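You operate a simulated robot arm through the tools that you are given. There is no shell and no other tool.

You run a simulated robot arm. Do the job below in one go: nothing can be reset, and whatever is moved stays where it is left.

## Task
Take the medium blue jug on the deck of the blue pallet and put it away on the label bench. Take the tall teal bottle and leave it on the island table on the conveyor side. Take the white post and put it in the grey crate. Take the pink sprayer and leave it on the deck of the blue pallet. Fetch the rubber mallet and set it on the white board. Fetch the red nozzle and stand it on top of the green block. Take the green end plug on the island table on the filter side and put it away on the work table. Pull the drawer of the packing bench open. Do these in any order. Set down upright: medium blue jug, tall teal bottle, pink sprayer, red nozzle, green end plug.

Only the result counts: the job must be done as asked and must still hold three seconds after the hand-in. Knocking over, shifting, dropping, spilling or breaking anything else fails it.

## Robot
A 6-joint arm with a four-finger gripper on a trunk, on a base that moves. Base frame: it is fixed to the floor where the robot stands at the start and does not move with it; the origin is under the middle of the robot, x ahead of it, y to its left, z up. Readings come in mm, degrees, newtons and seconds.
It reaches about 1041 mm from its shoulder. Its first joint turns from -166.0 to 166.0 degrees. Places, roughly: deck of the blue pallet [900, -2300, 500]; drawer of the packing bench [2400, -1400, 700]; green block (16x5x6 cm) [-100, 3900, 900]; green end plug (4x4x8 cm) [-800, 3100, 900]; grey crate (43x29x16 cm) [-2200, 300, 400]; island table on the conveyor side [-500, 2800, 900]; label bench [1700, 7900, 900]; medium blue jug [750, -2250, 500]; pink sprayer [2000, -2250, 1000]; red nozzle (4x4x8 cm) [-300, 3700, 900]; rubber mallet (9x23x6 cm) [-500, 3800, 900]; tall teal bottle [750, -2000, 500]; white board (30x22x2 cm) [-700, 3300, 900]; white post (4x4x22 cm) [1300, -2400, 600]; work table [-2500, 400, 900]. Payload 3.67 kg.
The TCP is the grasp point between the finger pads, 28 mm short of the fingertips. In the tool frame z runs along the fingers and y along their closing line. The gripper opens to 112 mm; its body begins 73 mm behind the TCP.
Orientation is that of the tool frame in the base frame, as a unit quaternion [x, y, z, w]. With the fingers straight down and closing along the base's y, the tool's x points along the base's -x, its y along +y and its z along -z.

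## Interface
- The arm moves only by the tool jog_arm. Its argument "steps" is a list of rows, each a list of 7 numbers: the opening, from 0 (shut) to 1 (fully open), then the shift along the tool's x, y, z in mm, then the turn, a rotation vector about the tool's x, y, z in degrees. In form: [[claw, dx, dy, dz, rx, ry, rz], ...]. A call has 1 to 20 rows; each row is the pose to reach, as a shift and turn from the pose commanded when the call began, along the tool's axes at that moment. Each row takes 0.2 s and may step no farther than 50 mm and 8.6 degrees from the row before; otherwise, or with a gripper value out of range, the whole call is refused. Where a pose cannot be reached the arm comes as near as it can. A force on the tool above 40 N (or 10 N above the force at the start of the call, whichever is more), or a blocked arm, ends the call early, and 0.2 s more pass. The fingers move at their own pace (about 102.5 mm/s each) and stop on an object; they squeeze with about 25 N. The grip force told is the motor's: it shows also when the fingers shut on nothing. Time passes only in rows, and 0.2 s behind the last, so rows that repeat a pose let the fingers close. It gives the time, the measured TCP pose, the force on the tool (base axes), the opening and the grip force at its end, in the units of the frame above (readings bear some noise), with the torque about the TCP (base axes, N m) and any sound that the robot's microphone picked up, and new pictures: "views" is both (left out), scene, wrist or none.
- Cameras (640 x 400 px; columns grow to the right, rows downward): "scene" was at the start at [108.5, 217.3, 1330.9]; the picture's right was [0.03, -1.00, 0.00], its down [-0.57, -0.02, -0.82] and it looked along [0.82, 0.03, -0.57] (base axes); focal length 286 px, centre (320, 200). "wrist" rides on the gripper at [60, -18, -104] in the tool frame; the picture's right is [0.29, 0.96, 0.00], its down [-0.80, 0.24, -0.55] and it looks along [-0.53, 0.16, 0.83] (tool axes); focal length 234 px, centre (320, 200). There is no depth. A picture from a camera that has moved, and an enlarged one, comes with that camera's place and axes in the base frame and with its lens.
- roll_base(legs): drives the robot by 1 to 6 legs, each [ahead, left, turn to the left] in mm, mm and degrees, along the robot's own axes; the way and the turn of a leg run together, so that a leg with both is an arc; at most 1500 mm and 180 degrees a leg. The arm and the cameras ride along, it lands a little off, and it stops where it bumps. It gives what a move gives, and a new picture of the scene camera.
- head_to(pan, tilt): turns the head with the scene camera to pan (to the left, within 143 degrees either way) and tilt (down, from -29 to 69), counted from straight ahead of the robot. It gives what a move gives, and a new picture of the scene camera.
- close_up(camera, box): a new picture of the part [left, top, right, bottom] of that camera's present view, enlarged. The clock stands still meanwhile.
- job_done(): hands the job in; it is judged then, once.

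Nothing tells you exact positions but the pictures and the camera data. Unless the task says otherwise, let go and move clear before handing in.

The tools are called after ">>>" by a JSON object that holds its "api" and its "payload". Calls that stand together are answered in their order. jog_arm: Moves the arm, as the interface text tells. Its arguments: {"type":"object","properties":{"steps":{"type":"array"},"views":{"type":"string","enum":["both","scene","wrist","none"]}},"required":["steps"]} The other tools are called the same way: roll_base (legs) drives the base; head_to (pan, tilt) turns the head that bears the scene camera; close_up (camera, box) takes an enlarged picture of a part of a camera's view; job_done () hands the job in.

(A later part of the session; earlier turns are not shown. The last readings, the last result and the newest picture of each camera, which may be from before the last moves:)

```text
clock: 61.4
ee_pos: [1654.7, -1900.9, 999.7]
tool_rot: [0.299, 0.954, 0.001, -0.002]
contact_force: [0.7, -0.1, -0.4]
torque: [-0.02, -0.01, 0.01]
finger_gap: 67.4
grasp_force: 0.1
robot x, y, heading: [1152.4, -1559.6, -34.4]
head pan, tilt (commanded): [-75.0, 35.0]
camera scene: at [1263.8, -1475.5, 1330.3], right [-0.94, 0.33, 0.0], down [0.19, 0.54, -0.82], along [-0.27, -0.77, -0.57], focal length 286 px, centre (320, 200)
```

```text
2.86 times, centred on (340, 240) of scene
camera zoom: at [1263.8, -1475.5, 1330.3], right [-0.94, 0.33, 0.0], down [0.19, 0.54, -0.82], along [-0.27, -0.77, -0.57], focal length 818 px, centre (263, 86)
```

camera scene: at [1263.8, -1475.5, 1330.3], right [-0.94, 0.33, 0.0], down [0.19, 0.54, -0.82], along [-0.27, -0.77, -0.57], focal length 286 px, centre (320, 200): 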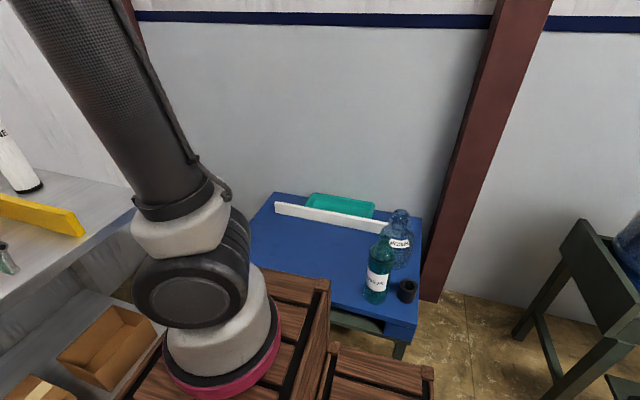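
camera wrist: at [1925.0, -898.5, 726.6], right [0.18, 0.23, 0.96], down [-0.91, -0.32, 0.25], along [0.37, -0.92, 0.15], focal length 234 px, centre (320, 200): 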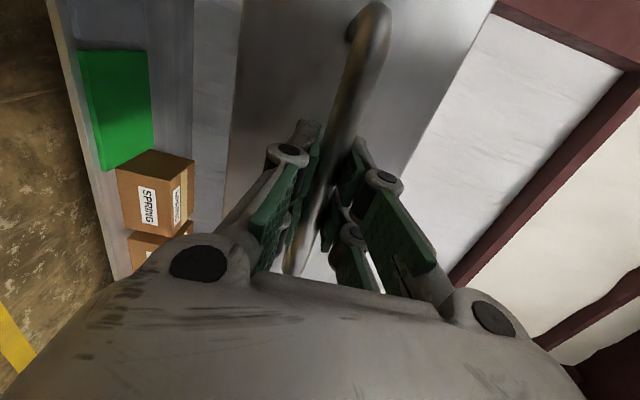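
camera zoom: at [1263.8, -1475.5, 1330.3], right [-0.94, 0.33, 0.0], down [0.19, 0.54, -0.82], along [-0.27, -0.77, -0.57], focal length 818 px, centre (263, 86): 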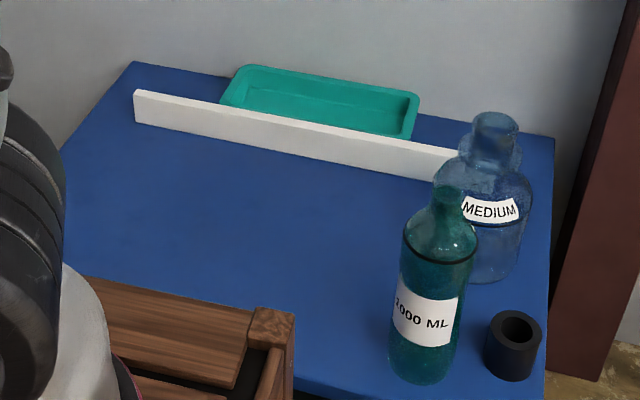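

The gripper body hides the sprayer. I'll shift the arm to the right and up for a clear view.

>>> {"api": "jog_arm", "payload": {"steps": [[0.8, 0, -40, -15, 0, 0, 0], [0.9, 0, -80, -30, 0, 0, 0], [1, 0, -120, -45, 0, 0, 0], [1, 0, -160, -60, 0, 0, 0], [1, 0, -200, -60, 0, 0, 0]], "views": "none"}}

>>> {"api": "head_to", "payload": {"pan": -20, "tilt": 25}}

>>> {"api": "close_up", "payload": {"camera": "scene", "box": [220, 120, 460, 270]}}

```text
clock: 62.6
ee_pos: [1537.8, -2067.8, 1060.1]
tool_rot: [0.299, 0.954, 0.001, -0.001]
contact_force: [-0.9, 0.8, 0.2]
torque: [-0.03, -0.01, -0.03]
finger_gap: 112.0
grasp_force: 0.0
robot x, y, heading: [1153.9, -1555.4, -34.6]
head pan, tilt (commanded): [-75.0, 35.0]
```

```text
clock: 63.9
ee_pos: [1538.5, -2068.4, 1059.2]
tool_rot: [0.3, 0.954, 0.001, -0.002]
contact_force: [0.5, 0.1, 0.8]
torque: [-0.03, -0.01, 0.01]
finger_gap: 112.3
grasp_force: 0.1
robot x, y, heading: [1157.0, -1557.5, -34.4]
head pan, tilt (commanded): [-20.0, 25.0]
camera scene: at [1346.6, -1467.7, 1346.0], right [-0.82, -0.58, 0.0], down [-0.24, 0.34, -0.91], along [0.52, -0.74, -0.42], focal length 286 px, centre (320, 200)
```

scene: 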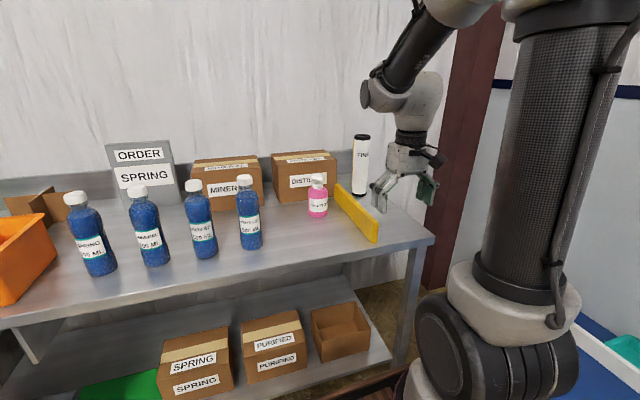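

```text
2.67 times, centred on (340, 195) of scene
camera zoom: at [1346.6, -1467.7, 1346.0], right [-0.82, -0.58, 0.0], down [-0.24, 0.34, -0.91], along [0.52, -0.74, -0.42], focal length 763 px, centre (267, 213)
```

zoom: 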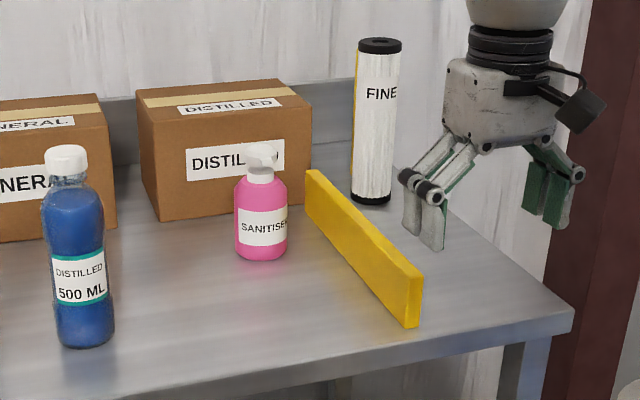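

The sprayer's axis is about (1897, -2228): a body 72 mm wide from z=850 to 945, with the pump up to 1010. I'll approach with the gripper pitched 45° so the palm clears the pump head.

>>> {"api": "jog_arm", "payload": {"steps": [[1, -35, 9, 6, 0, -5.6, 0], [1, -70, 18, 12, 0, -11.25, 0], [1, -105, 27, 18, 0, -16.9, 0], [1, -140, 36, 24, 0, -22.5, 0], [1, -175, 45, 30, 0, -28.1, 0], [1, -210, 54, 36, 0, -33.75, 0], [1, -245, 63, 42, 0, -39.4, 0], [1, -281, 72, 49, 0, -45, 0], [1, -281, 72, 49, 0, -45, 0]]}}

```text
clock: 65.8
ee_pos: [1814.7, -2150.0, 1028.9]
tool_rot: [0.269, 0.887, -0.093, 0.364]
contact_force: [0.2, 0.2, 0.7]
torque: [0.04, 0.0, -0.01]
finger_gap: 111.9
grasp_force: 0.2
out of reach, approached as far as the arm can: row 8, 9
robot x, y, heading: [1154.9, -1557.0, -34.4]
head pan, tilt (commanded): [-20.0, 25.0]
camera scene: at [1346.7, -1467.6, 1346.0], right [-0.82, -0.58, 0.0], down [-0.24, 0.34, -0.91], along [0.52, -0.74, -0.42], focal length 286 px, centre (320, 200)
camera wrist: at [1708.1, -2104.3, 1059.0], right [0.35, 0.92, -0.17], down [0.27, 0.08, 0.96], along [0.9, -0.38, -0.22], focal length 234 px, centre (320, 200)
```

scene: 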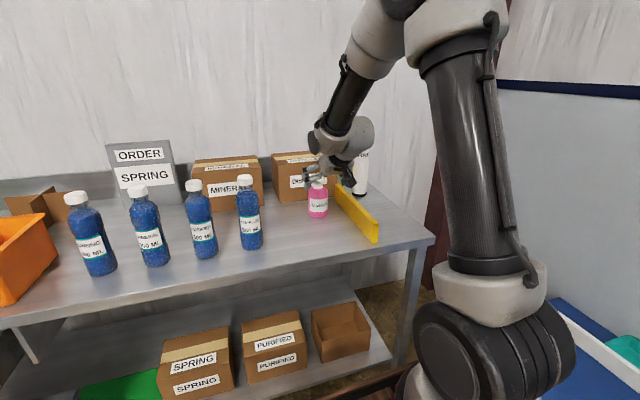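
wrist: 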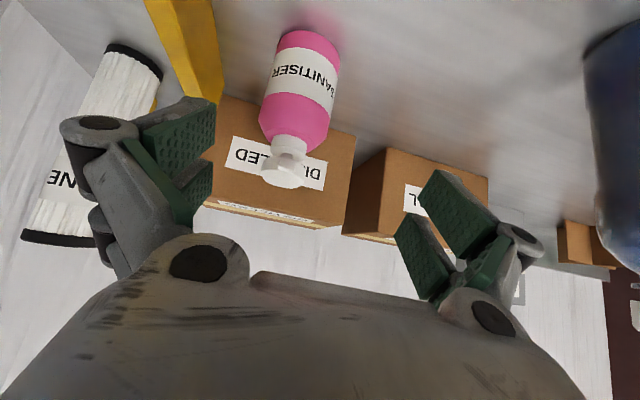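

The reach is a bit short from here. I'll retract the gripper up and back, then move the base 130 mm closer.

>>> {"api": "jog_arm", "payload": {"steps": [[1, 0, 0, -40, 0, 0, 0], [1, 0, 0, -80, 0, 0, 0], [1, 0, 0, -120, 0, 0, 0]], "views": "none"}}

>>> {"api": "roll_base", "payload": {"legs": [[140, 0, 0]]}}

>>> {"api": "close_up", "payload": {"camera": "wrist", "box": [0, 0, 640, 400]}}

```text
clock: 66.7
ee_pos: [1745.7, -2098.3, 1115.8]
tool_rot: [0.276, 0.882, -0.113, 0.365]
contact_force: [-0.9, 0.3, 1.0]
torque: [0.02, 0.0, 0.03]
finger_gap: 111.8
grasp_force: 0.1
out of reach, approached as far as the arm can: row 1, 2
robot x, y, heading: [1153.5, -1559.3, -34.8]
head pan, tilt (commanded): [-20.0, 25.0]
```

```text
clock: 68.0
ee_pos: [1862.5, -2176.8, 1115.0]
tool_rot: [0.276, 0.882, -0.113, 0.364]
contact_force: [0.6, -0.3, 0.3]
torque: [-0.03, -0.01, 0.02]
finger_gap: 112.1
grasp_force: 0.0
robot x, y, heading: [1269.1, -1638.0, -34.3]
head pan, tilt (commanded): [-20.0, 25.0]
camera scene: at [1461.2, -1546.1, 1346.0], right [-0.81, -0.58, 0.0], down [-0.25, 0.34, -0.91], along [0.53, -0.74, -0.42], focal length 286 px, centre (320, 200)
```

scene: 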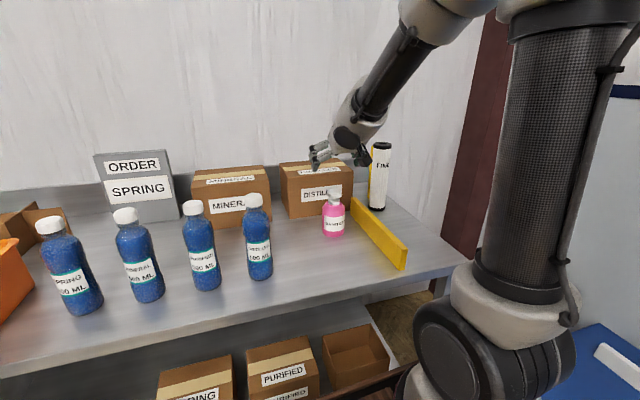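

```text
1.00 times, centred on (320, 200) of wrist (not enlarged: the box is as wide or as high as the picture)
camera zoom: at [1757.7, -2126.3, 1145.0], right [0.38, 0.9, -0.2], down [0.28, 0.1, 0.96], along [0.88, -0.42, -0.22], focal length 234 px, centre (320, 200)
```

zoom: 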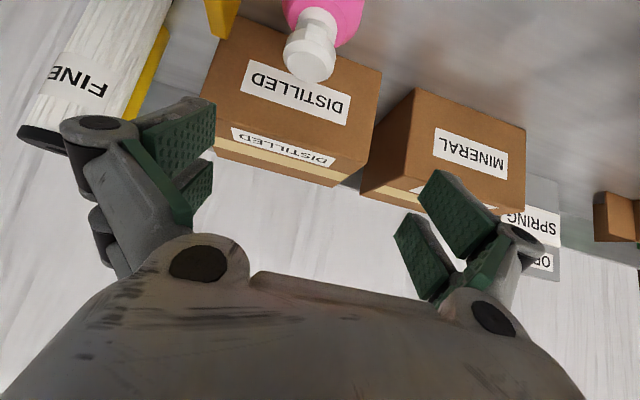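

The arm has a wrist singularity near 45° pitch, so I'll use a straight-down grasp instead. First I'll refine the sprayer position from this closer viewpoint.

>>> {"api": "close_up", "payload": {"camera": "scene", "box": [290, 170, 386, 250]}}

```text
5.00 times, centred on (338, 210) of scene
camera zoom: at [1461.2, -1546.1, 1346.0], right [-0.81, -0.58, 0.0], down [-0.25, 0.34, -0.91], along [0.53, -0.74, -0.42], focal length 1431 px, centre (230, 150)
```

zoom: 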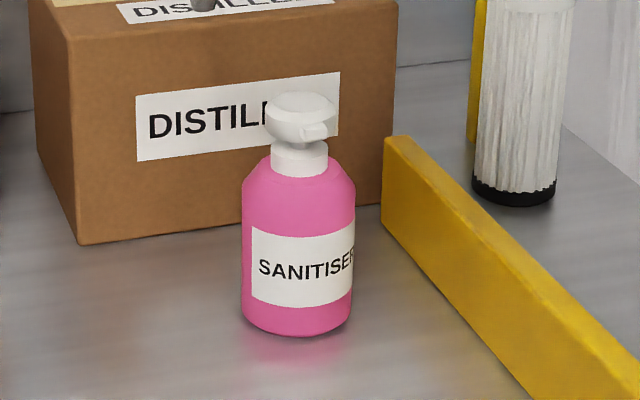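

The sprayer is at (1896, -2230), with its head top at about z=1000 and a straight body up to 935. I'll go to tool-down above it.

>>> {"api": "jog_arm", "payload": {"steps": [[1, 0, -4, 13, 0, 7.5, 0], [1, -1, -8, 27, 0, 15, 0], [1, -1, -12, 40, 0, 22.5, 0], [1, -2, -16, 53, 0, 30, 0], [1, -2, -20, 67, 0, 37.5, 0], [1, -2.6, -24.5, 80, 0, 45, 0], [1, -2.6, -24.5, 80, 0, 45, 0]]}}

```text
clock: 69.6
ee_pos: [1896.5, -2227.6, 1061.2]
tool_rot: [0.298, 0.955, 0.001, -0.002]
contact_force: [-0.9, 0.9, 0.8]
torque: [0.02, -0.02, 0.01]
finger_gap: 112.0
grasp_force: 0.1
robot x, y, heading: [1269.5, -1638.6, -34.2]
head pan, tilt (commanded): [-20.0, 25.0]
camera scene: at [1461.1, -1546.0, 1346.0], right [-0.81, -0.58, 0.0], down [-0.25, 0.34, -0.91], along [0.53, -0.74, -0.42], focal length 286 px, centre (320, 200)
camera wrist: at [1838.1, -2210.1, 1163.6], right [0.31, 0.95, 0.0], down [0.79, -0.26, 0.55], along [0.53, -0.17, -0.83], focal length 234 px, centre (320, 200)
```

scene: 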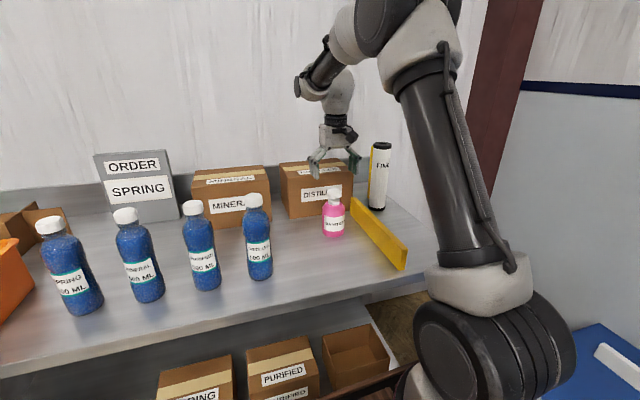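
wrist: 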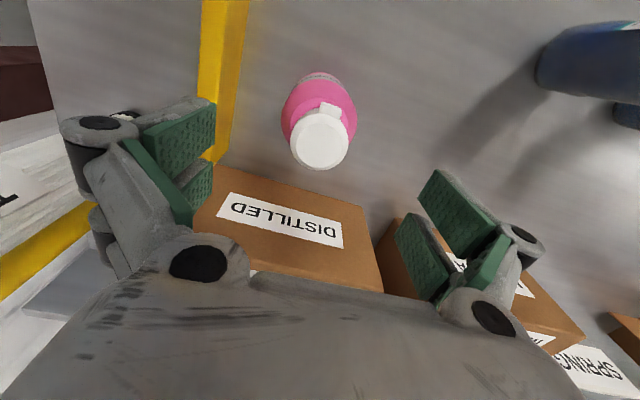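

The wrist view confirms the sprayer is centred under the TCP. I'll lower and grasp.

>>> {"api": "jog_arm", "payload": {"steps": [[1, -2, -1, 25, 0, 0, 0], [1, -2, -1, 50, 0, 0, 0], [1, -2, -1, 75, 0, 0, 0], [1, -2, -1, 95, 0, 0, 0], [1, -2, -1, 110, 0, 0, 0], [1, -2, -1, 119, 0, 0, 0], [1, -2, -1, 126, 0, 0, 0]], "views": "none"}}

>>> {"api": "jog_arm", "payload": {"steps": [[0.6, 0, 0, 0, 0, 0, 0], [0.4, 0, 0, 0, 0, 0, 0], [0.2, 0, 0, 0, 0, 0, 0], [0.2, 0, 0, 0, 0, 0, 0]]}}

```text
clock: 71.2
ee_pos: [1897.5, -2230.9, 934.5]
tool_rot: [0.298, 0.954, 0.0, -0.001]
contact_force: [-0.1, 0.8, 0.4]
torque: [-0.02, 0.0, 0.0]
finger_gap: 112.0
grasp_force: 0.1
robot x, y, heading: [1271.0, -1633.0, -34.2]
head pan, tilt (commanded): [-20.0, 25.0]
```

```text
clock: 72.2
ee_pos: [1898.2, -2231.9, 934.8]
tool_rot: [0.298, 0.954, 0.001, 0.0]
contact_force: [0.6, 2.1, 2.7]
torque: [0.02, -0.06, -0.03]
finger_gap: 70.8
grasp_force: 24.8
robot x, y, heading: [1268.3, -1635.9, -34.4]
head pan, tilt (commanded): [-20.0, 25.0]
camera scene: at [1461.2, -1545.9, 1346.0], right [-0.81, -0.58, 0.0], down [-0.25, 0.34, -0.91], along [0.53, -0.74, -0.42], focal length 286 px, centre (320, 200)
camera wrist: at [1839.0, -2214.1, 1037.3], right [0.31, 0.95, 0.0], down [0.79, -0.26, 0.55], along [0.53, -0.17, -0.83], focal length 234 px, centre (320, 200)
```

scene: 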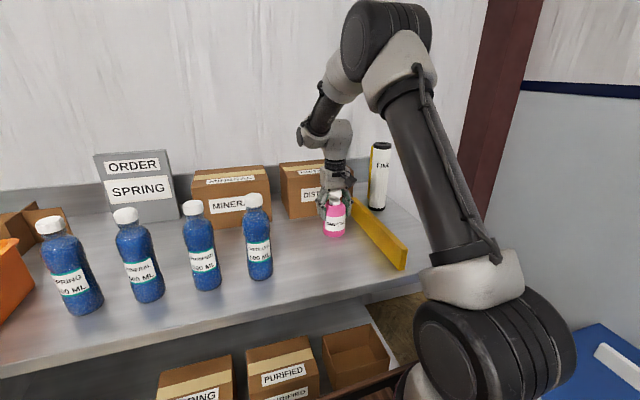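
wrist: 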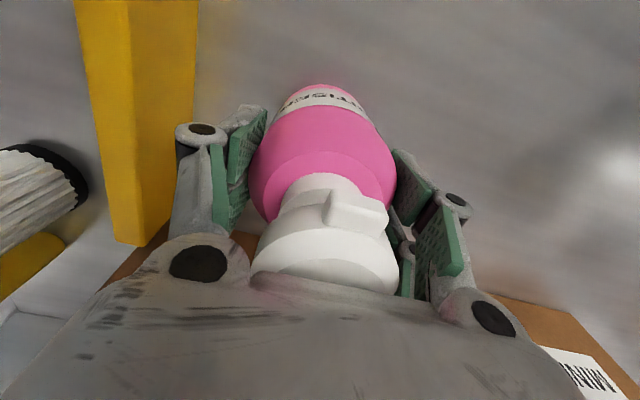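

The sprayer is gripped (71 mm). I'll lift it, then swing it in an arc to the right over the pallet.

>>> {"api": "jog_arm", "payload": {"steps": [[0.1, 0, 0, -20, 0, 0, 0], [0.1, 0, 0, -50, 0, 0, 0], [0.1, 0, 0, -90, 0, 0, 0], [0.1, 0, 0, -126, 0, 0, 0]], "views": "scene"}}

>>> {"api": "jog_arm", "payload": {"steps": [[0.1, 10.4, -45.4, 0, 0, 0, 4.13], [0.1, 24.2, -90, 0, 0, 0, 8.26], [0.1, 41.1, -133.5, 0, 0, 0, 12.39], [0.1, 61.2, -175.7, 0, 0, 0, 16.52], [0.1, 84.2, -216.4, 0, 0, 0, 20.65], [0.1, 110.1, -255.4, 0, 0, 0, 24.78], [0.1, 138.9, -292.4, 0, 0, 0, 28.91], [0.1, 170.3, -327.3, 0, 0, 0, 33.04], [0.1, 204.1, -360, 0, 0, 0, 37.17], [0.1, 240.2, -390.1, 0, 0, 0, 41.3], [0.1, 278.5, -417.5, 0, 0, 0, 45.43], [0.1, 318.6, -442.3, 0, 0, 0, 49.56], [0.1, 360.5, -464, 0, 0, 0, 53.69], [0.1, 404, -482.6, 0, 0, 0, 57.82], [0.1, 448.6, -498.2, 0, 0, 0, 61.95], [0.1, 494.3, -510.4, 0, 0, 0, 66.08], [0.1, 540.9, -519.4, 0, 0, 0, 70.21], [0.1, 588, -525, 0, 0, 0, 74.34], [0.1, 635.4, -527.2, 0, 0, 0, 78.47], [0.1, 682.9, -526, 0, 0, 0, 82.6]], "views": "both"}}

```text
clock: 73.2
ee_pos: [1896.4, -2230.9, 1061.5]
tool_rot: [0.299, 0.954, 0.001, -0.003]
contact_force: [0.5, -0.2, -4.7]
torque: [0.02, 0.01, -0.03]
finger_gap: 70.8
grasp_force: 24.9
robot x, y, heading: [1272.2, -1637.8, -34.4]
head pan, tilt (commanded): [-20.0, 25.0]
camera scene: at [1461.6, -1546.4, 1346.0], right [-0.81, -0.58, 0.0], down [-0.25, 0.34, -0.91], along [0.53, -0.74, -0.42], focal length 286 px, centre (320, 200)
```

scene: 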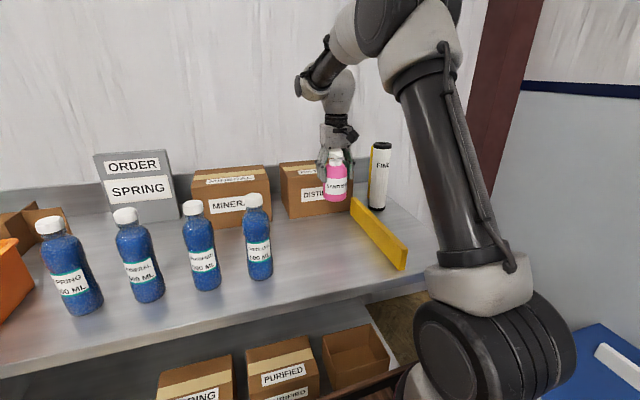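

```text
clock: 77.4
ee_pos: [1033.5, -2273.7, 1058.9]
tool_rot: [0.853, 0.521, 0.001, -0.001]
contact_force: [1.5, -0.3, -4.3]
torque: [0.02, 0.03, -0.01]
finger_gap: 70.5
grasp_force: 24.9
robot x, y, heading: [1268.8, -1637.9, -34.3]
head pan, tilt (commanded): [-20.0, 25.0]
camera scene: at [1461.4, -1546.4, 1346.0], right [-0.81, -0.58, 0.0], down [-0.25, 0.34, -0.91], along [0.53, -0.74, -0.42], focal length 286 px, centre (320, 200)
camera wrist: at [1046.7, -2213.5, 1161.5], right [0.98, -0.18, 0.0], down [-0.15, -0.82, 0.55], along [-0.1, -0.54, -0.83], focal length 234 px, centre (320, 200)
```

scene: 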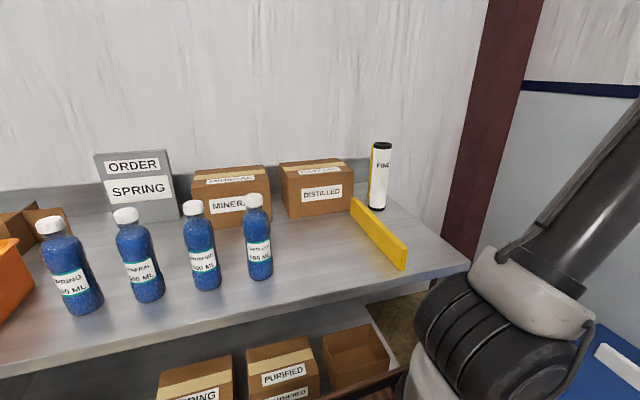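
wrist: 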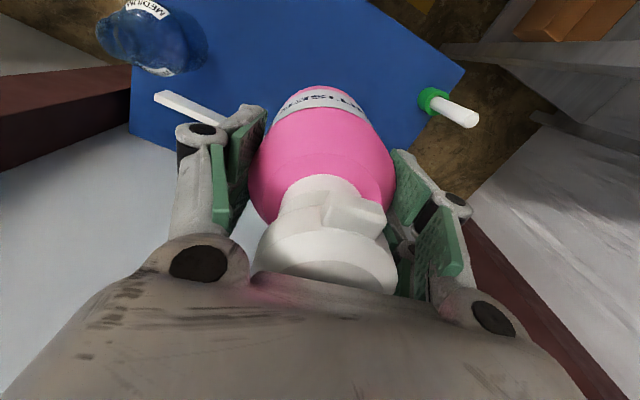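

The swing worked, and the sprayer now hangs above the pallet. I'll look at the pallet with the head to choose the drop spot and check the deck height.

>>> {"api": "head_to", "payload": {"pan": -85, "tilt": 35}}

>>> {"api": "close_up", "payload": {"camera": "wrist", "box": [100, 0, 500, 250]}}

```text
clock: 78.7
ee_pos: [1034.7, -2274.2, 1058.4]
tool_rot: [0.854, 0.521, 0.0, -0.002]
contact_force: [-0.3, -0.3, -4.5]
torque: [-0.01, 0.03, 0.01]
finger_gap: 70.3
grasp_force: 24.7
robot x, y, heading: [1270.3, -1637.3, -34.1]
head pan, tilt (commanded): [-85.0, 35.0]
camera scene: at [1364.2, -1548.0, 1330.3], right [-0.87, 0.49, 0.0], down [0.28, 0.5, -0.82], along [-0.4, -0.71, -0.57], focal length 286 px, centre (320, 200)
```

scene: 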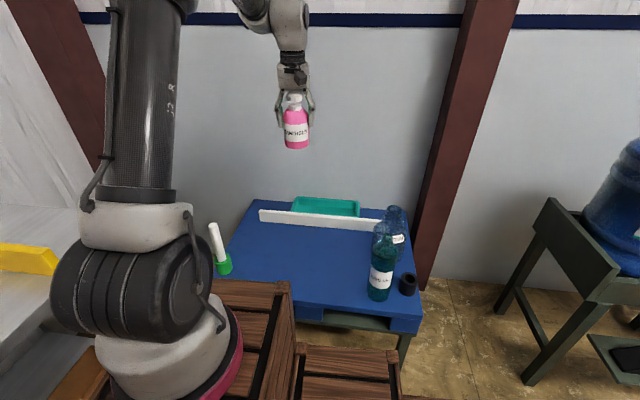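

```text
1.60 times, centred on (300, 125) of wrist
camera zoom: at [1046.3, -2213.4, 1161.5], right [0.98, -0.18, 0.0], down [-0.15, -0.82, 0.55], along [-0.1, -0.54, -0.83], focal length 375 px, centre (352, 320)
```

zoom: 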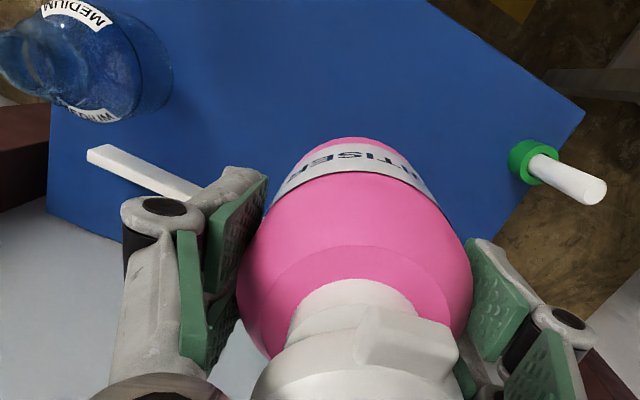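

The drop spot at about (1034, -2274) is clear: 300 mm from the post and bottle, and 235 mm from the white bar. I'll lower the sprayer most of the way.

>>> {"api": "jog_arm", "payload": {"steps": [[0.1, 0, 0, 45, 0, 0, 0], [0.1, 0, 0, 90, 0, 0, 0], [0.1, 0, 0, 135, 0, 0, 0], [0.1, 0, 0, 180, 0, 0, 0], [0.1, 0, 0, 225, 0, 0, 0], [0.1, 0, 0, 270, 0, 0, 0], [0.1, 0, 0, 315, 0, 0, 0], [0.1, 0, 0, 360, 0, 0, 0], [0.1, 0, 0, 405, 0, 0, 0], [0.1, 0, 0, 440, 0, 0, 0], [0.1, 0, 0, 460, 0, 0, 0]], "views": "both"}}

```text
clock: 81.1
ee_pos: [1031.9, -2271.7, 600.6]
tool_rot: [0.854, 0.521, 0.0, -0.001]
contact_force: [-0.6, -0.1, -4.6]
torque: [-0.05, -0.01, 0.03]
finger_gap: 70.4
grasp_force: 25.2
robot x, y, heading: [1273.2, -1634.4, -34.3]
head pan, tilt (commanded): [-85.0, 35.0]
camera scene: at [1364.2, -1548.0, 1330.3], right [-0.87, 0.49, 0.0], down [0.28, 0.5, -0.82], along [-0.4, -0.71, -0.57], focal length 286 px, centre (320, 200)
camera wrist: at [1045.2, -2211.7, 702.5], right [0.98, -0.18, 0.0], down [-0.15, -0.82, 0.55], along [-0.1, -0.54, -0.83], focal length 234 px, centre (320, 200)
```

scene: 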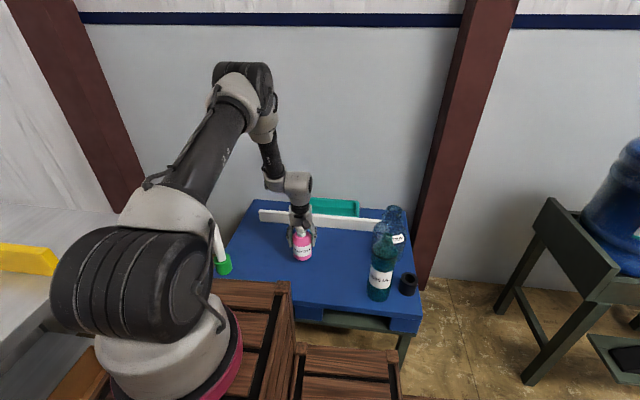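
wrist: 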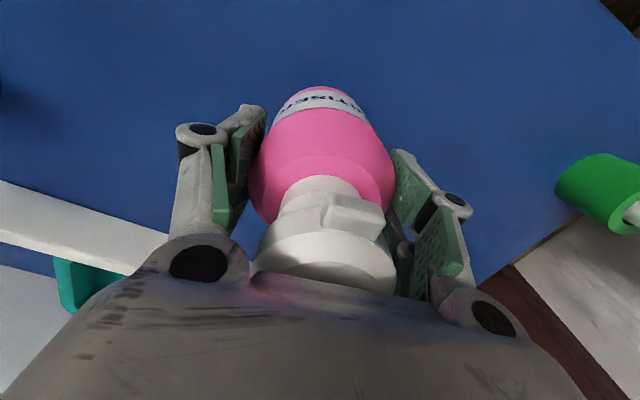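

Lowering slowly now until the deck is felt.

>>> {"api": "jog_arm", "payload": {"steps": [[0.1, 0, 0, 8, 0, 0, 0], [0.1, 0, 0, 16, 0, 0, 0], [0.1, 0, 0, 22, 0, 0, 0], [0.1, 0, 0, 26, 0, 0, 0], [0.1, 0, 0, 29, 0, 0, 0], [0.1, 0, 0, 32, 0, 0, 0]], "views": "none"}}

>>> {"api": "jog_arm", "payload": {"steps": [[0.1, 0, 0, 3, 0, 0, 0], [0.1, 0, 0, 6, 0, 0, 0]], "views": "scene"}}

```text
clock: 82.5
ee_pos: [1035.4, -2275.4, 568.8]
tool_rot: [0.854, 0.52, 0.001, -0.001]
contact_force: [0.0, -0.7, -4.0]
torque: [0.03, 0.01, -0.01]
finger_gap: 70.3
grasp_force: 25.1
robot x, y, heading: [1266.4, -1635.8, -34.2]
head pan, tilt (commanded): [-85.0, 35.0]
```

```text
clock: 83.1
ee_pos: [1033.6, -2274.6, 563.0]
tool_rot: [0.854, 0.521, 0.0, -0.002]
contact_force: [-1.0, 0.5, -4.3]
torque: [-0.01, 0.02, -0.01]
finger_gap: 70.4
grasp_force: 25.2
robot x, y, heading: [1269.6, -1634.1, -34.4]
head pan, tilt (commanded): [-85.0, 35.0]
camera scene: at [1364.1, -1548.0, 1330.3], right [-0.87, 0.49, 0.0], down [0.28, 0.5, -0.82], along [-0.4, -0.71, -0.57], focal length 286 px, centre (320, 200)
```

scene: 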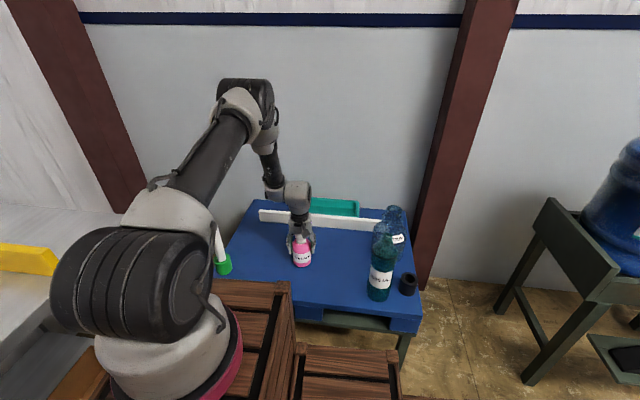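

>>> {"api": "jog_arm", "payload": {"steps": [[0.1, 0, 0, 3, 0, 0, 0], [0.1, 0, 0, 6, 0, 0, 0], [0.1, 0, 0, 8, 0, 0, 0]], "views": "none"}}

>>> {"api": "close_up", "payload": {"camera": "scene", "box": [250, 210, 350, 280]}}

```text
clock: 83.9
ee_pos: [1035.4, -2274.8, 555.4]
tool_rot: [0.854, 0.52, 0.001, 0.0]
contact_force: [-0.7, 0.5, -0.3]
torque: [0.03, -0.05, 0.1]
finger_gap: 70.3
grasp_force: 24.4
robot x, y, heading: [1268.9, -1637.4, -34.5]
head pan, tilt (commanded): [-85.0, 35.0]
```

```text
5.71 times, centred on (300, 245) of scene
camera zoom: at [1364.2, -1547.9, 1330.3], right [-0.87, 0.49, 0.0], down [0.28, 0.5, -0.82], along [-0.4, -0.71, -0.57], focal length 1635 px, centre (434, -57)
```

zoom: 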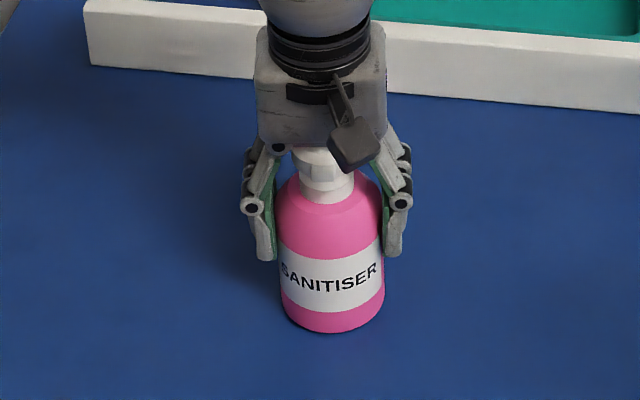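

Contact is felt and the weight has come off the tool at TCP z=555, so the deck is at about z=470. I'll settle, release and rise straight up.

>>> {"api": "jog_arm", "payload": {"steps": [[0.1, 0, 0, 1, 0, 0, 0], [0.7, 0, 0, 1, 0, 0, 0], [1, 0, 0, 1, 0, 0, 0], [1, 0, 0, 1, 0, 0, 0], [1, 0, 0, -20, 0, 0, 0], [1, 0, 0, -50, 0, 0, 0], [1, 0, 0, -90, 0, 0, 0], [1, 0, 0, -135, 0, 0, 0], [1, 0, 0, -180, 0, 0, 0], [1, 0, 0, -230, 0, 0, 0]], "views": "both"}}

```text
clock: 86.1
ee_pos: [1040.0, -2273.5, 784.2]
tool_rot: [0.854, 0.52, 0.001, -0.001]
contact_force: [0.1, 0.5, 0.3]
torque: [0.02, 0.0, -0.04]
finger_gap: 111.9
grasp_force: 0.1
robot x, y, heading: [1269.9, -1634.1, -34.4]
head pan, tilt (commanded): [-85.0, 35.0]
camera scene: at [1364.1, -1548.2, 1330.3], right [-0.87, 0.49, 0.0], down [0.28, 0.5, -0.82], along [-0.4, -0.71, -0.57], focal length 286 px, centre (320, 200)
camera wrist: at [1051.3, -2213.4, 886.1], right [0.98, -0.18, 0.0], down [-0.15, -0.82, 0.55], along [-0.1, -0.54, -0.83], focal length 234 px, centre (320, 200)
```

scene: 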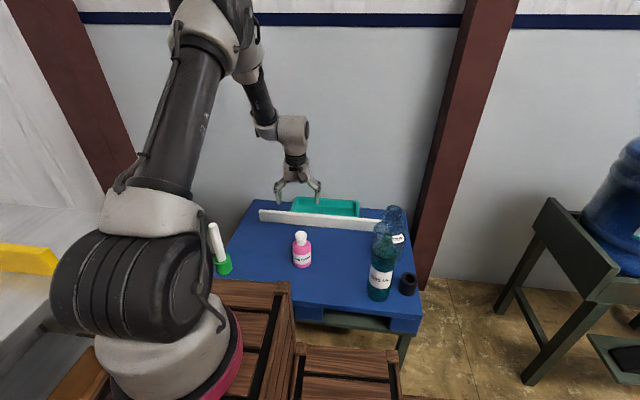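
wrist: 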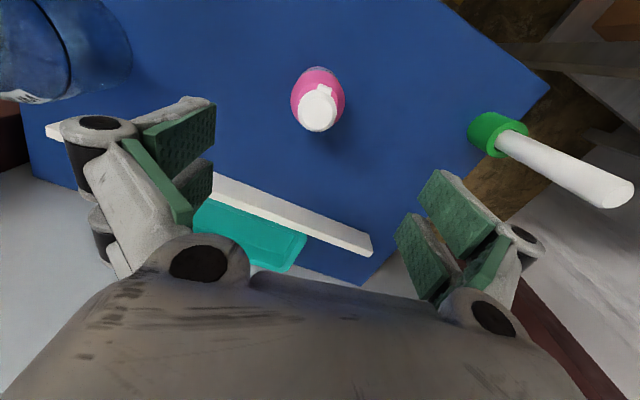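

The sprayer stands upright on the deck. Next is the white post in its green holder, which I'll zoom in on.

>>> {"api": "close_up", "payload": {"camera": "scene", "box": [190, 210, 254, 290]}}

>>> {"api": "close_up", "payload": {"camera": "wrist", "box": [440, 80, 640, 240]}}

```text
5.00 times, centred on (222, 250) of scene
camera zoom: at [1364.1, -1548.2, 1330.3], right [-0.87, 0.49, 0.0], down [0.28, 0.5, -0.82], along [-0.4, -0.71, -0.57], focal length 1431 px, centre (810, -50)
```

zoom: 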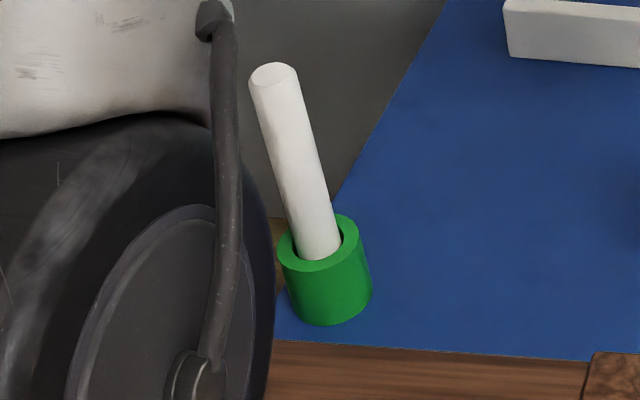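

```text
2.50 times, centred on (540, 160) of wrist
camera zoom: at [1051.3, -2213.4, 886.1], right [0.98, -0.18, 0.0], down [-0.15, -0.82, 0.55], along [-0.1, -0.54, -0.83], focal length 585 px, centre (-230, 300)
```

zoom: 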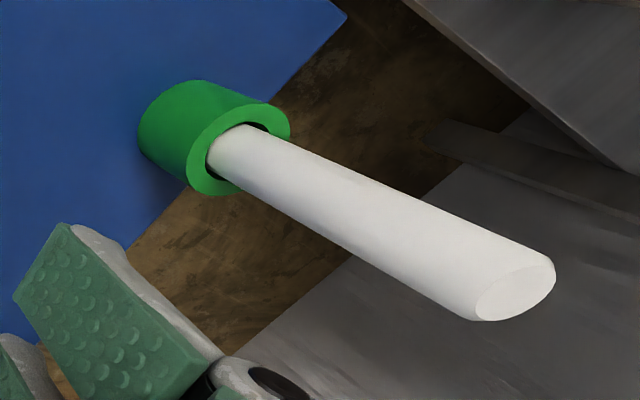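

Triangulation puts the post vertical at (1318, -2389), top at z=694, standing in a 60 mm tall cup. I'll move above it.

>>> {"api": "jog_arm", "payload": {"steps": [[1, 4, 43, -2, 0, 0, 0], [1, 7, 86, -5, 0, 0, 0], [1, 11, 129, -7, 0, 0, 0], [1, 14, 171, -9, 0, 0, 0], [1, 18, 214, -11, 0, 0, 0], [1, 21, 257, -14, 0, 0, 0], [0.8, 25, 300, -16, 0, 0, 0], [0.7, 25, 300, -16, 0, 0, 0]], "views": "both"}}

```text
clock: 87.9
ee_pos: [1320.2, -2391.8, 801.7]
tool_rot: [0.854, 0.52, 0.0, -0.001]
contact_force: [-0.7, 0.2, 0.1]
torque: [0.02, 0.0, -0.01]
finger_gap: 78.6
grasp_force: 0.1
robot x, y, heading: [1269.7, -1637.5, -34.4]
head pan, tilt (commanded): [-85.0, 35.0]
camera scene: at [1364.2, -1547.9, 1330.3], right [-0.87, 0.49, 0.0], down [0.28, 0.5, -0.82], along [-0.4, -0.71, -0.57], focal length 286 px, centre (320, 200)
camera wrist: at [1331.8, -2332.5, 904.5], right [0.98, -0.18, 0.0], down [-0.15, -0.82, 0.55], along [-0.1, -0.54, -0.83], focal length 234 px, centre (320, 200)
```

scene: 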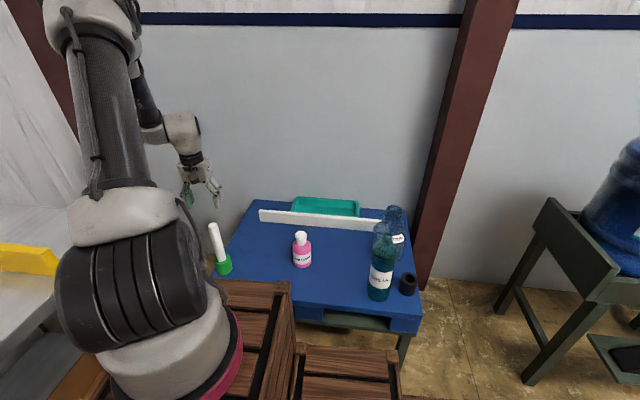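
wrist: 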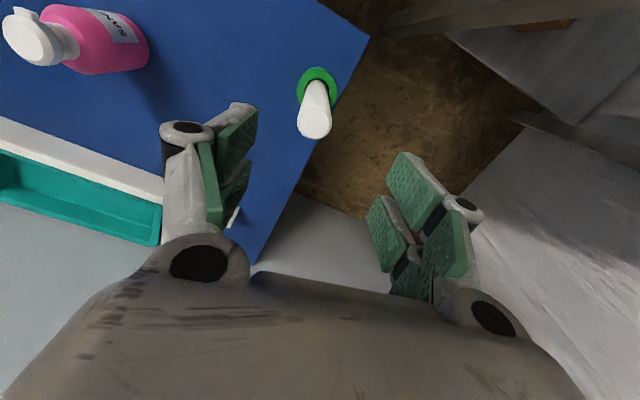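

The post is aligned under the gripper. I'll descend around it and close.

>>> {"api": "jog_arm", "payload": {"steps": [[0.7, 0, -3, 40, 0, 0, 0], [0.7, 0, -3, 80, 0, 0, 0], [0.7, 0, -3, 110, 0, 0, 0], [0.7, 0, -3, 130, 0, 0, 0], [0.7, 0, -3, 140, 0, 0, 0], [0.1, 0, -3, 140, 0, 0, 0], [0, 0, -3, 140, 0, 0, 0], [0, 0, -3, 140, 0, 0, 0], [0, 0, -3, 140, 0, 0, 0]], "views": "wrist"}}

```text
clock: 89.9
ee_pos: [1311.8, -2392.7, 663.0]
tool_rot: [0.854, 0.52, 0.001, -0.001]
contact_force: [0.1, 0.4, -0.2]
torque: [0.04, 0.0, 0.0]
finger_gap: 30.8
grasp_force: 24.9
robot x, y, heading: [1269.6, -1636.7, -34.4]
head pan, tilt (commanded): [-85.0, 35.0]
camera wrist: at [1323.7, -2330.7, 764.3], right [0.98, -0.18, 0.0], down [-0.15, -0.82, 0.55], along [-0.1, -0.54, -0.83], focal length 234 px, centre (320, 200)
```

wrist: 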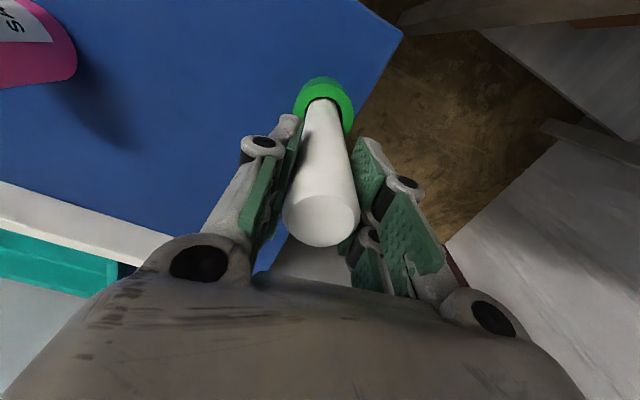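

The post is gripped (31 mm). I'll lift it straight out of the holder.

>>> {"api": "jog_arm", "payload": {"steps": [[0, 0, 0, -12, 0, 0, 0], [0, 0, 0, -25, 0, 0, 0], [0, 0, 0, -40, 0, 0, 0], [0, 0, 0, -60, 0, 0, 0], [0, 0, 0, -80, 0, 0, 0], [0, 0, 0, -110, 0, 0, 0], [0, 0, 0, -150, 0, 0, 0], [0, 0, 0, -200, 0, 0, 0], [0, 0, 0, -250, 0, 0, 0], [0, 0, 0, -300, 0, 0, 0], [0, 0, 0, -340, 0, 0, 0]], "views": "both"}}

```text
clock: 92.3
ee_pos: [1311.6, -2387.2, 997.5]
tool_rot: [0.854, 0.521, 0.001, -0.002]
contact_force: [0.0, -0.2, -2.6]
torque: [0.01, -0.02, -0.01]
finger_gap: 31.0
grasp_force: 24.8
robot x, y, heading: [1268.9, -1632.5, -34.5]
head pan, tilt (commanded): [-85.0, 35.0]
camera scene: at [1364.3, -1548.3, 1330.3], right [-0.87, 0.49, 0.0], down [0.28, 0.5, -0.82], along [-0.4, -0.71, -0.57], focal length 286 px, centre (320, 200)
camera wrist: at [1323.1, -2326.2, 1100.0], right [0.98, -0.18, 0.0], down [-0.15, -0.82, 0.55], along [-0.1, -0.54, -0.83], focal length 234 px, centre (320, 200)
```

scene: 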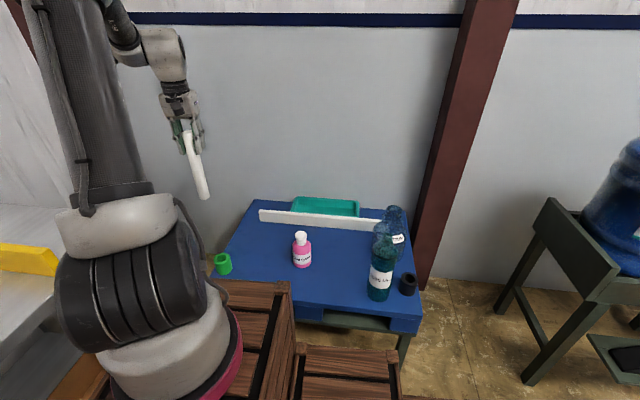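
wrist: 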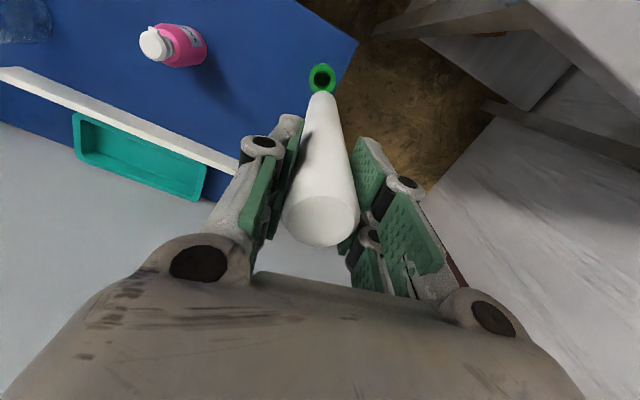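

The post is free and the holder stayed put. I'll raise it well above everything and back the base away from the bench, then swing the arm to the front for driving.

>>> {"api": "jog_arm", "payload": {"steps": [[0, 0, 0, -40, 0, 0, 0], [0, 0, 0, -80, 0, 0, 0], [0, 0, 0, -110, 0, 0, 0]], "views": "none"}}

>>> {"api": "roll_base", "payload": {"legs": [[-550, 0, 0]]}}

```text
clock: 93.1
ee_pos: [1309.2, -2389.1, 1107.0]
tool_rot: [0.854, 0.52, 0.001, -0.003]
contact_force: [-0.5, 0.5, -2.0]
torque: [0.0, 0.05, 0.02]
finger_gap: 31.0
grasp_force: 24.7
robot x, y, heading: [1271.1, -1638.6, -34.3]
head pan, tilt (commanded): [-85.0, 35.0]
```

```text
clock: 96.3
ee_pos: [864.0, -2080.1, 1106.9]
tool_rot: [0.85, 0.527, 0.001, -0.001]
contact_force: [-0.2, 0.5, -1.3]
torque: [-0.02, -0.01, 0.03]
finger_gap: 31.3
grasp_force: 25.0
robot x, y, heading: [808.7, -1329.4, -33.7]
head pan, tilt (commanded): [-85.0, 35.0]
camera scene: at [907.1, -1238.7, 1330.3], right [-0.88, 0.48, 0.0], down [0.28, 0.5, -0.82], along [-0.39, -0.72, -0.57], focal length 286 px, centre (320, 200)
```

scene: 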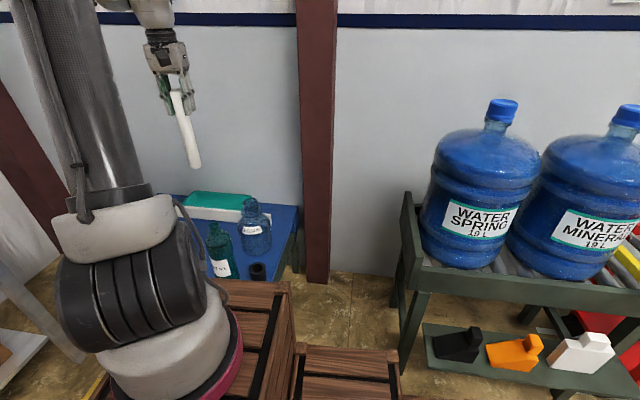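

I'll swing the arm with the post to a compact position in front of the robot.

>>> {"api": "jog_arm", "payload": {"steps": [[0, 25.9, 35.8, 2, 0, 0, -3.77], [0, 53.8, 68.7, 4, 0, 0, -7.53], [0, 83.4, 99, 6, 0, 0, -11.3], [0, 114.5, 126.6, 8, 0, 0, -15.07], [0, 146.9, 151, 10, 0, 0, -18.83], [0, 180.2, 172.5, 12, 0, 0, -22.6], [0, 214.3, 191.2, 14, 0, 0, -26.37], [0, 248.8, 206.8, 16, 0, 0, -30.13], [0, 283.5, 219.4, 18, 0, 0, -33.9], [0, 318.4, 229.1, 20, 0, 0, -37.67], [0, 353.1, 236.1, 22, 0, 0, -41.43], [0, 387.2, 240, 24, 0, 0, -45.2], [0, 420.7, 241.5, 26, 0, 0, -48.97], [0, 453.4, 240.4, 28, 0, 0, -52.73], [0, 484.9, 236.6, 30, 0, 0, -56.5], [0, 515.4, 230.5, 32, 0, 0, -60.27], [0, 544.4, 222.2, 34, 0, 0, -64.03], [0, 571.7, 211.9, 36, 0, 0, -67.8]], "views": "none"}}

>>> {"api": "close_up", "payload": {"camera": "scene", "box": [170, 170, 330, 290]}}

```text
clock: 100.1
ee_pos: [1308.3, -1662.4, 1072.2]
tool_rot: [0.412, 0.911, 0.002, -0.001]
contact_force: [-0.5, 0.3, -1.0]
torque: [-0.01, -0.03, 0.0]
finger_gap: 30.9
grasp_force: 24.7
robot x, y, heading: [813.0, -1331.0, -33.9]
head pan, tilt (commanded): [-85.0, 35.0]
```

```text
3.33 times, centred on (250, 230) of scene
camera zoom: at [907.2, -1238.7, 1330.3], right [-0.88, 0.48, 0.0], down [0.28, 0.5, -0.82], along [-0.39, -0.72, -0.57], focal length 954 px, centre (553, 100)
```

zoom: 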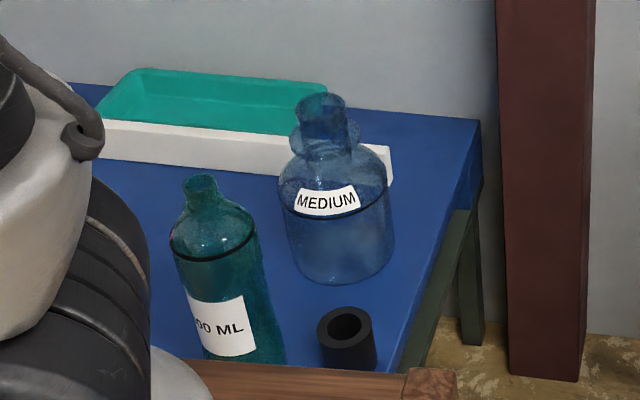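

The jug and bottle are clear in this view for later. Now I'll drive back along the aisle to the work table and turn to face it.

>>> {"api": "roll_base", "payload": {"legs": [[-1126, 222, 0], [-1126, 222, 0]]}}

>>> {"api": "head_to", "payload": {"pan": -125, "tilt": 25}}

>>> {"api": "head_to", "payload": {"pan": 143, "tilt": 25}}

```text
clock: 111.4
ee_pos: [-315.5, -50.5, 1072.0]
tool_rot: [0.413, 0.911, 0.002, -0.002]
contact_force: [0.4, 0.6, -1.3]
torque: [0.0, 0.02, 0.01]
finger_gap: 30.8
grasp_force: 24.5
robot x, y, heading: [-811.0, 284.7, -33.8]
head pan, tilt (commanded): [-85.0, 35.0]
camera scene: at [-715.1, 373.6, 1330.3], right [-0.88, 0.48, 0.0], down [0.28, 0.5, -0.82], along [-0.4, -0.72, -0.57], focal length 286 px, centre (320, 200)
```

scene: 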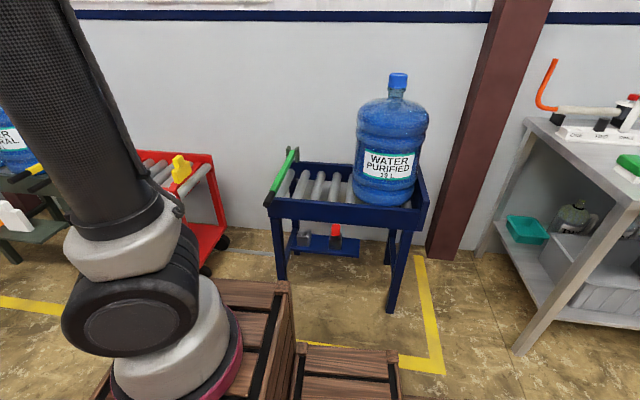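

```text
clock: 112.4
ee_pos: [-315.9, -50.9, 1072.2]
tool_rot: [0.413, 0.911, 0.001, -0.001]
contact_force: [0.6, 0.2, -0.6]
torque: [0.02, 0.0, 0.01]
finger_gap: 31.1
grasp_force: 25.6
robot x, y, heading: [-813.9, 287.2, -33.5]
head pan, tilt (commanded): [-125.0, 25.0]
camera scene: at [-758.5, 417.4, 1346.0], right [-0.36, 0.93, 0.0], down [0.39, 0.15, -0.91], along [-0.84, -0.33, -0.42], focal length 286 px, centre (320, 200)
```

scene: 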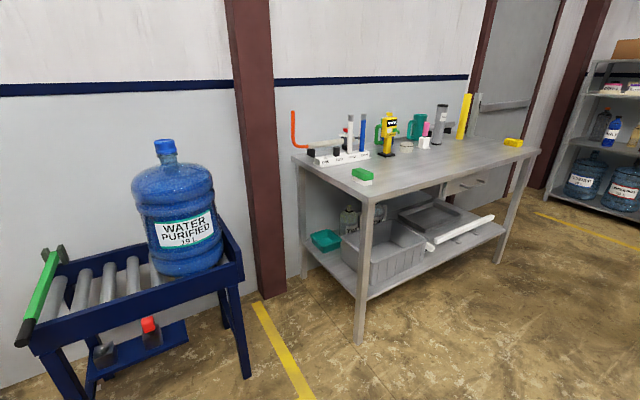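

```text
clock: 116.2
ee_pos: [-314.9, -50.8, 1072.7]
tool_rot: [0.412, 0.911, 0.001, -0.001]
contact_force: [-0.2, -0.2, -0.9]
torque: [-0.03, -0.01, -0.01]
finger_gap: 30.9
grasp_force: 24.8
robot x, y, heading: [-811.6, 286.1, -33.8]
head pan, tilt (commanded): [143.0, 25.0]
camera scene: at [-702.9, 537.8, 1346.0], right [0.94, 0.33, 0.0], down [0.14, -0.4, -0.91], along [-0.3, 0.86, -0.42], focal length 286 px, centre (320, 200)
```

scene: 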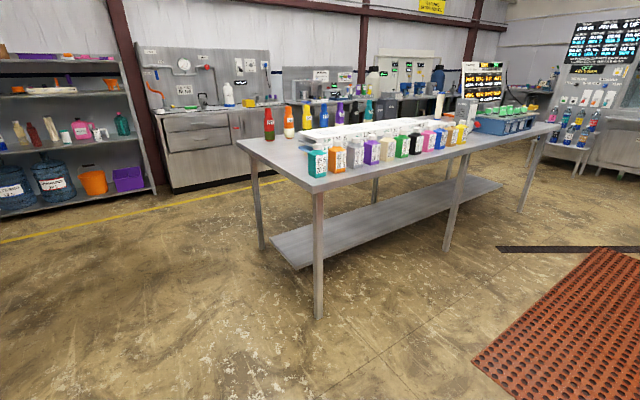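

The work table is ahead to the right: the grey crate sits on its lower shelf at the near-left end. I'll zoom in on it.

>>> {"api": "head_to", "payload": {"pan": -125, "tilt": 25}}

>>> {"api": "close_up", "payload": {"camera": "scene", "box": [280, 180, 520, 330]}}

>>> {"api": "close_up", "payload": {"camera": "scene", "box": [280, 80, 560, 255]}}

```text
clock: 119.9
ee_pos: [-315.4, -51.5, 1072.3]
tool_rot: [0.413, 0.911, 0.002, -0.002]
contact_force: [-0.2, 0.8, -1.0]
torque: [-0.01, 0.0, -0.01]
finger_gap: 31.1
grasp_force: 25.0
robot x, y, heading: [-807.2, 283.5, -33.8]
head pan, tilt (commanded): [-125.0, 25.0]
camera scene: at [-758.6, 417.5, 1346.0], right [-0.36, 0.93, 0.0], down [0.39, 0.15, -0.91], along [-0.84, -0.33, -0.42], focal length 286 px, centre (320, 200)
```

scene: 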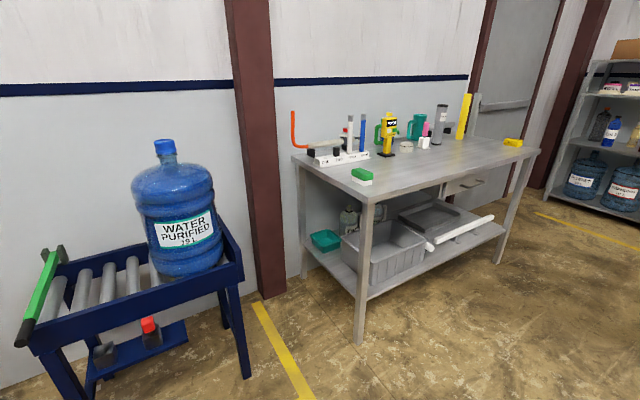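

```text
2.67 times, centred on (400, 255) of scene
camera zoom: at [-758.6, 417.5, 1346.0], right [-0.36, 0.93, 0.0], down [0.39, 0.15, -0.91], along [-0.84, -0.33, -0.42], focal length 763 px, centre (107, 53)
```

zoom: 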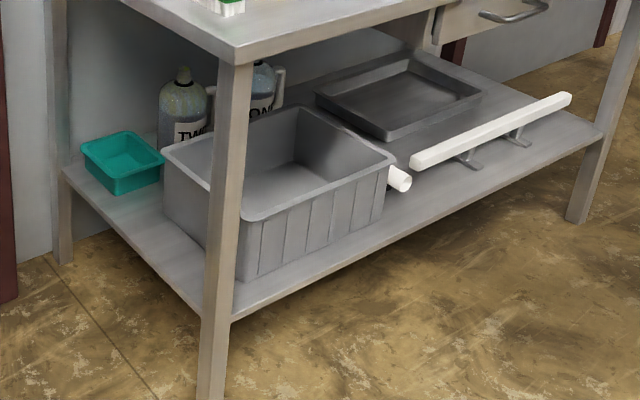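

```text
2.29 times, centred on (420, 168) of scene
camera zoom: at [-758.6, 417.5, 1346.0], right [-0.36, 0.93, 0.0], down [0.39, 0.15, -0.91], along [-0.84, -0.33, -0.42], focal length 654 px, centre (91, 274)
```

zoom: 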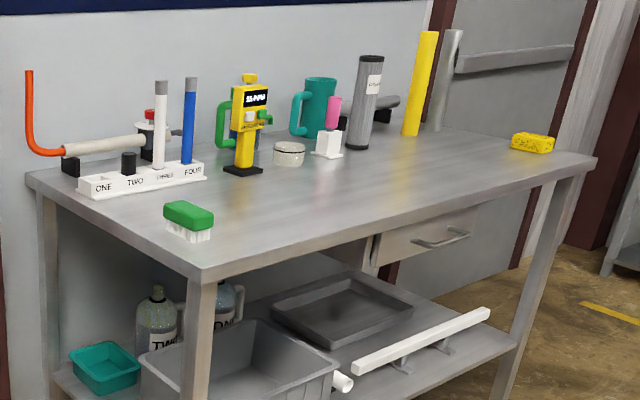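

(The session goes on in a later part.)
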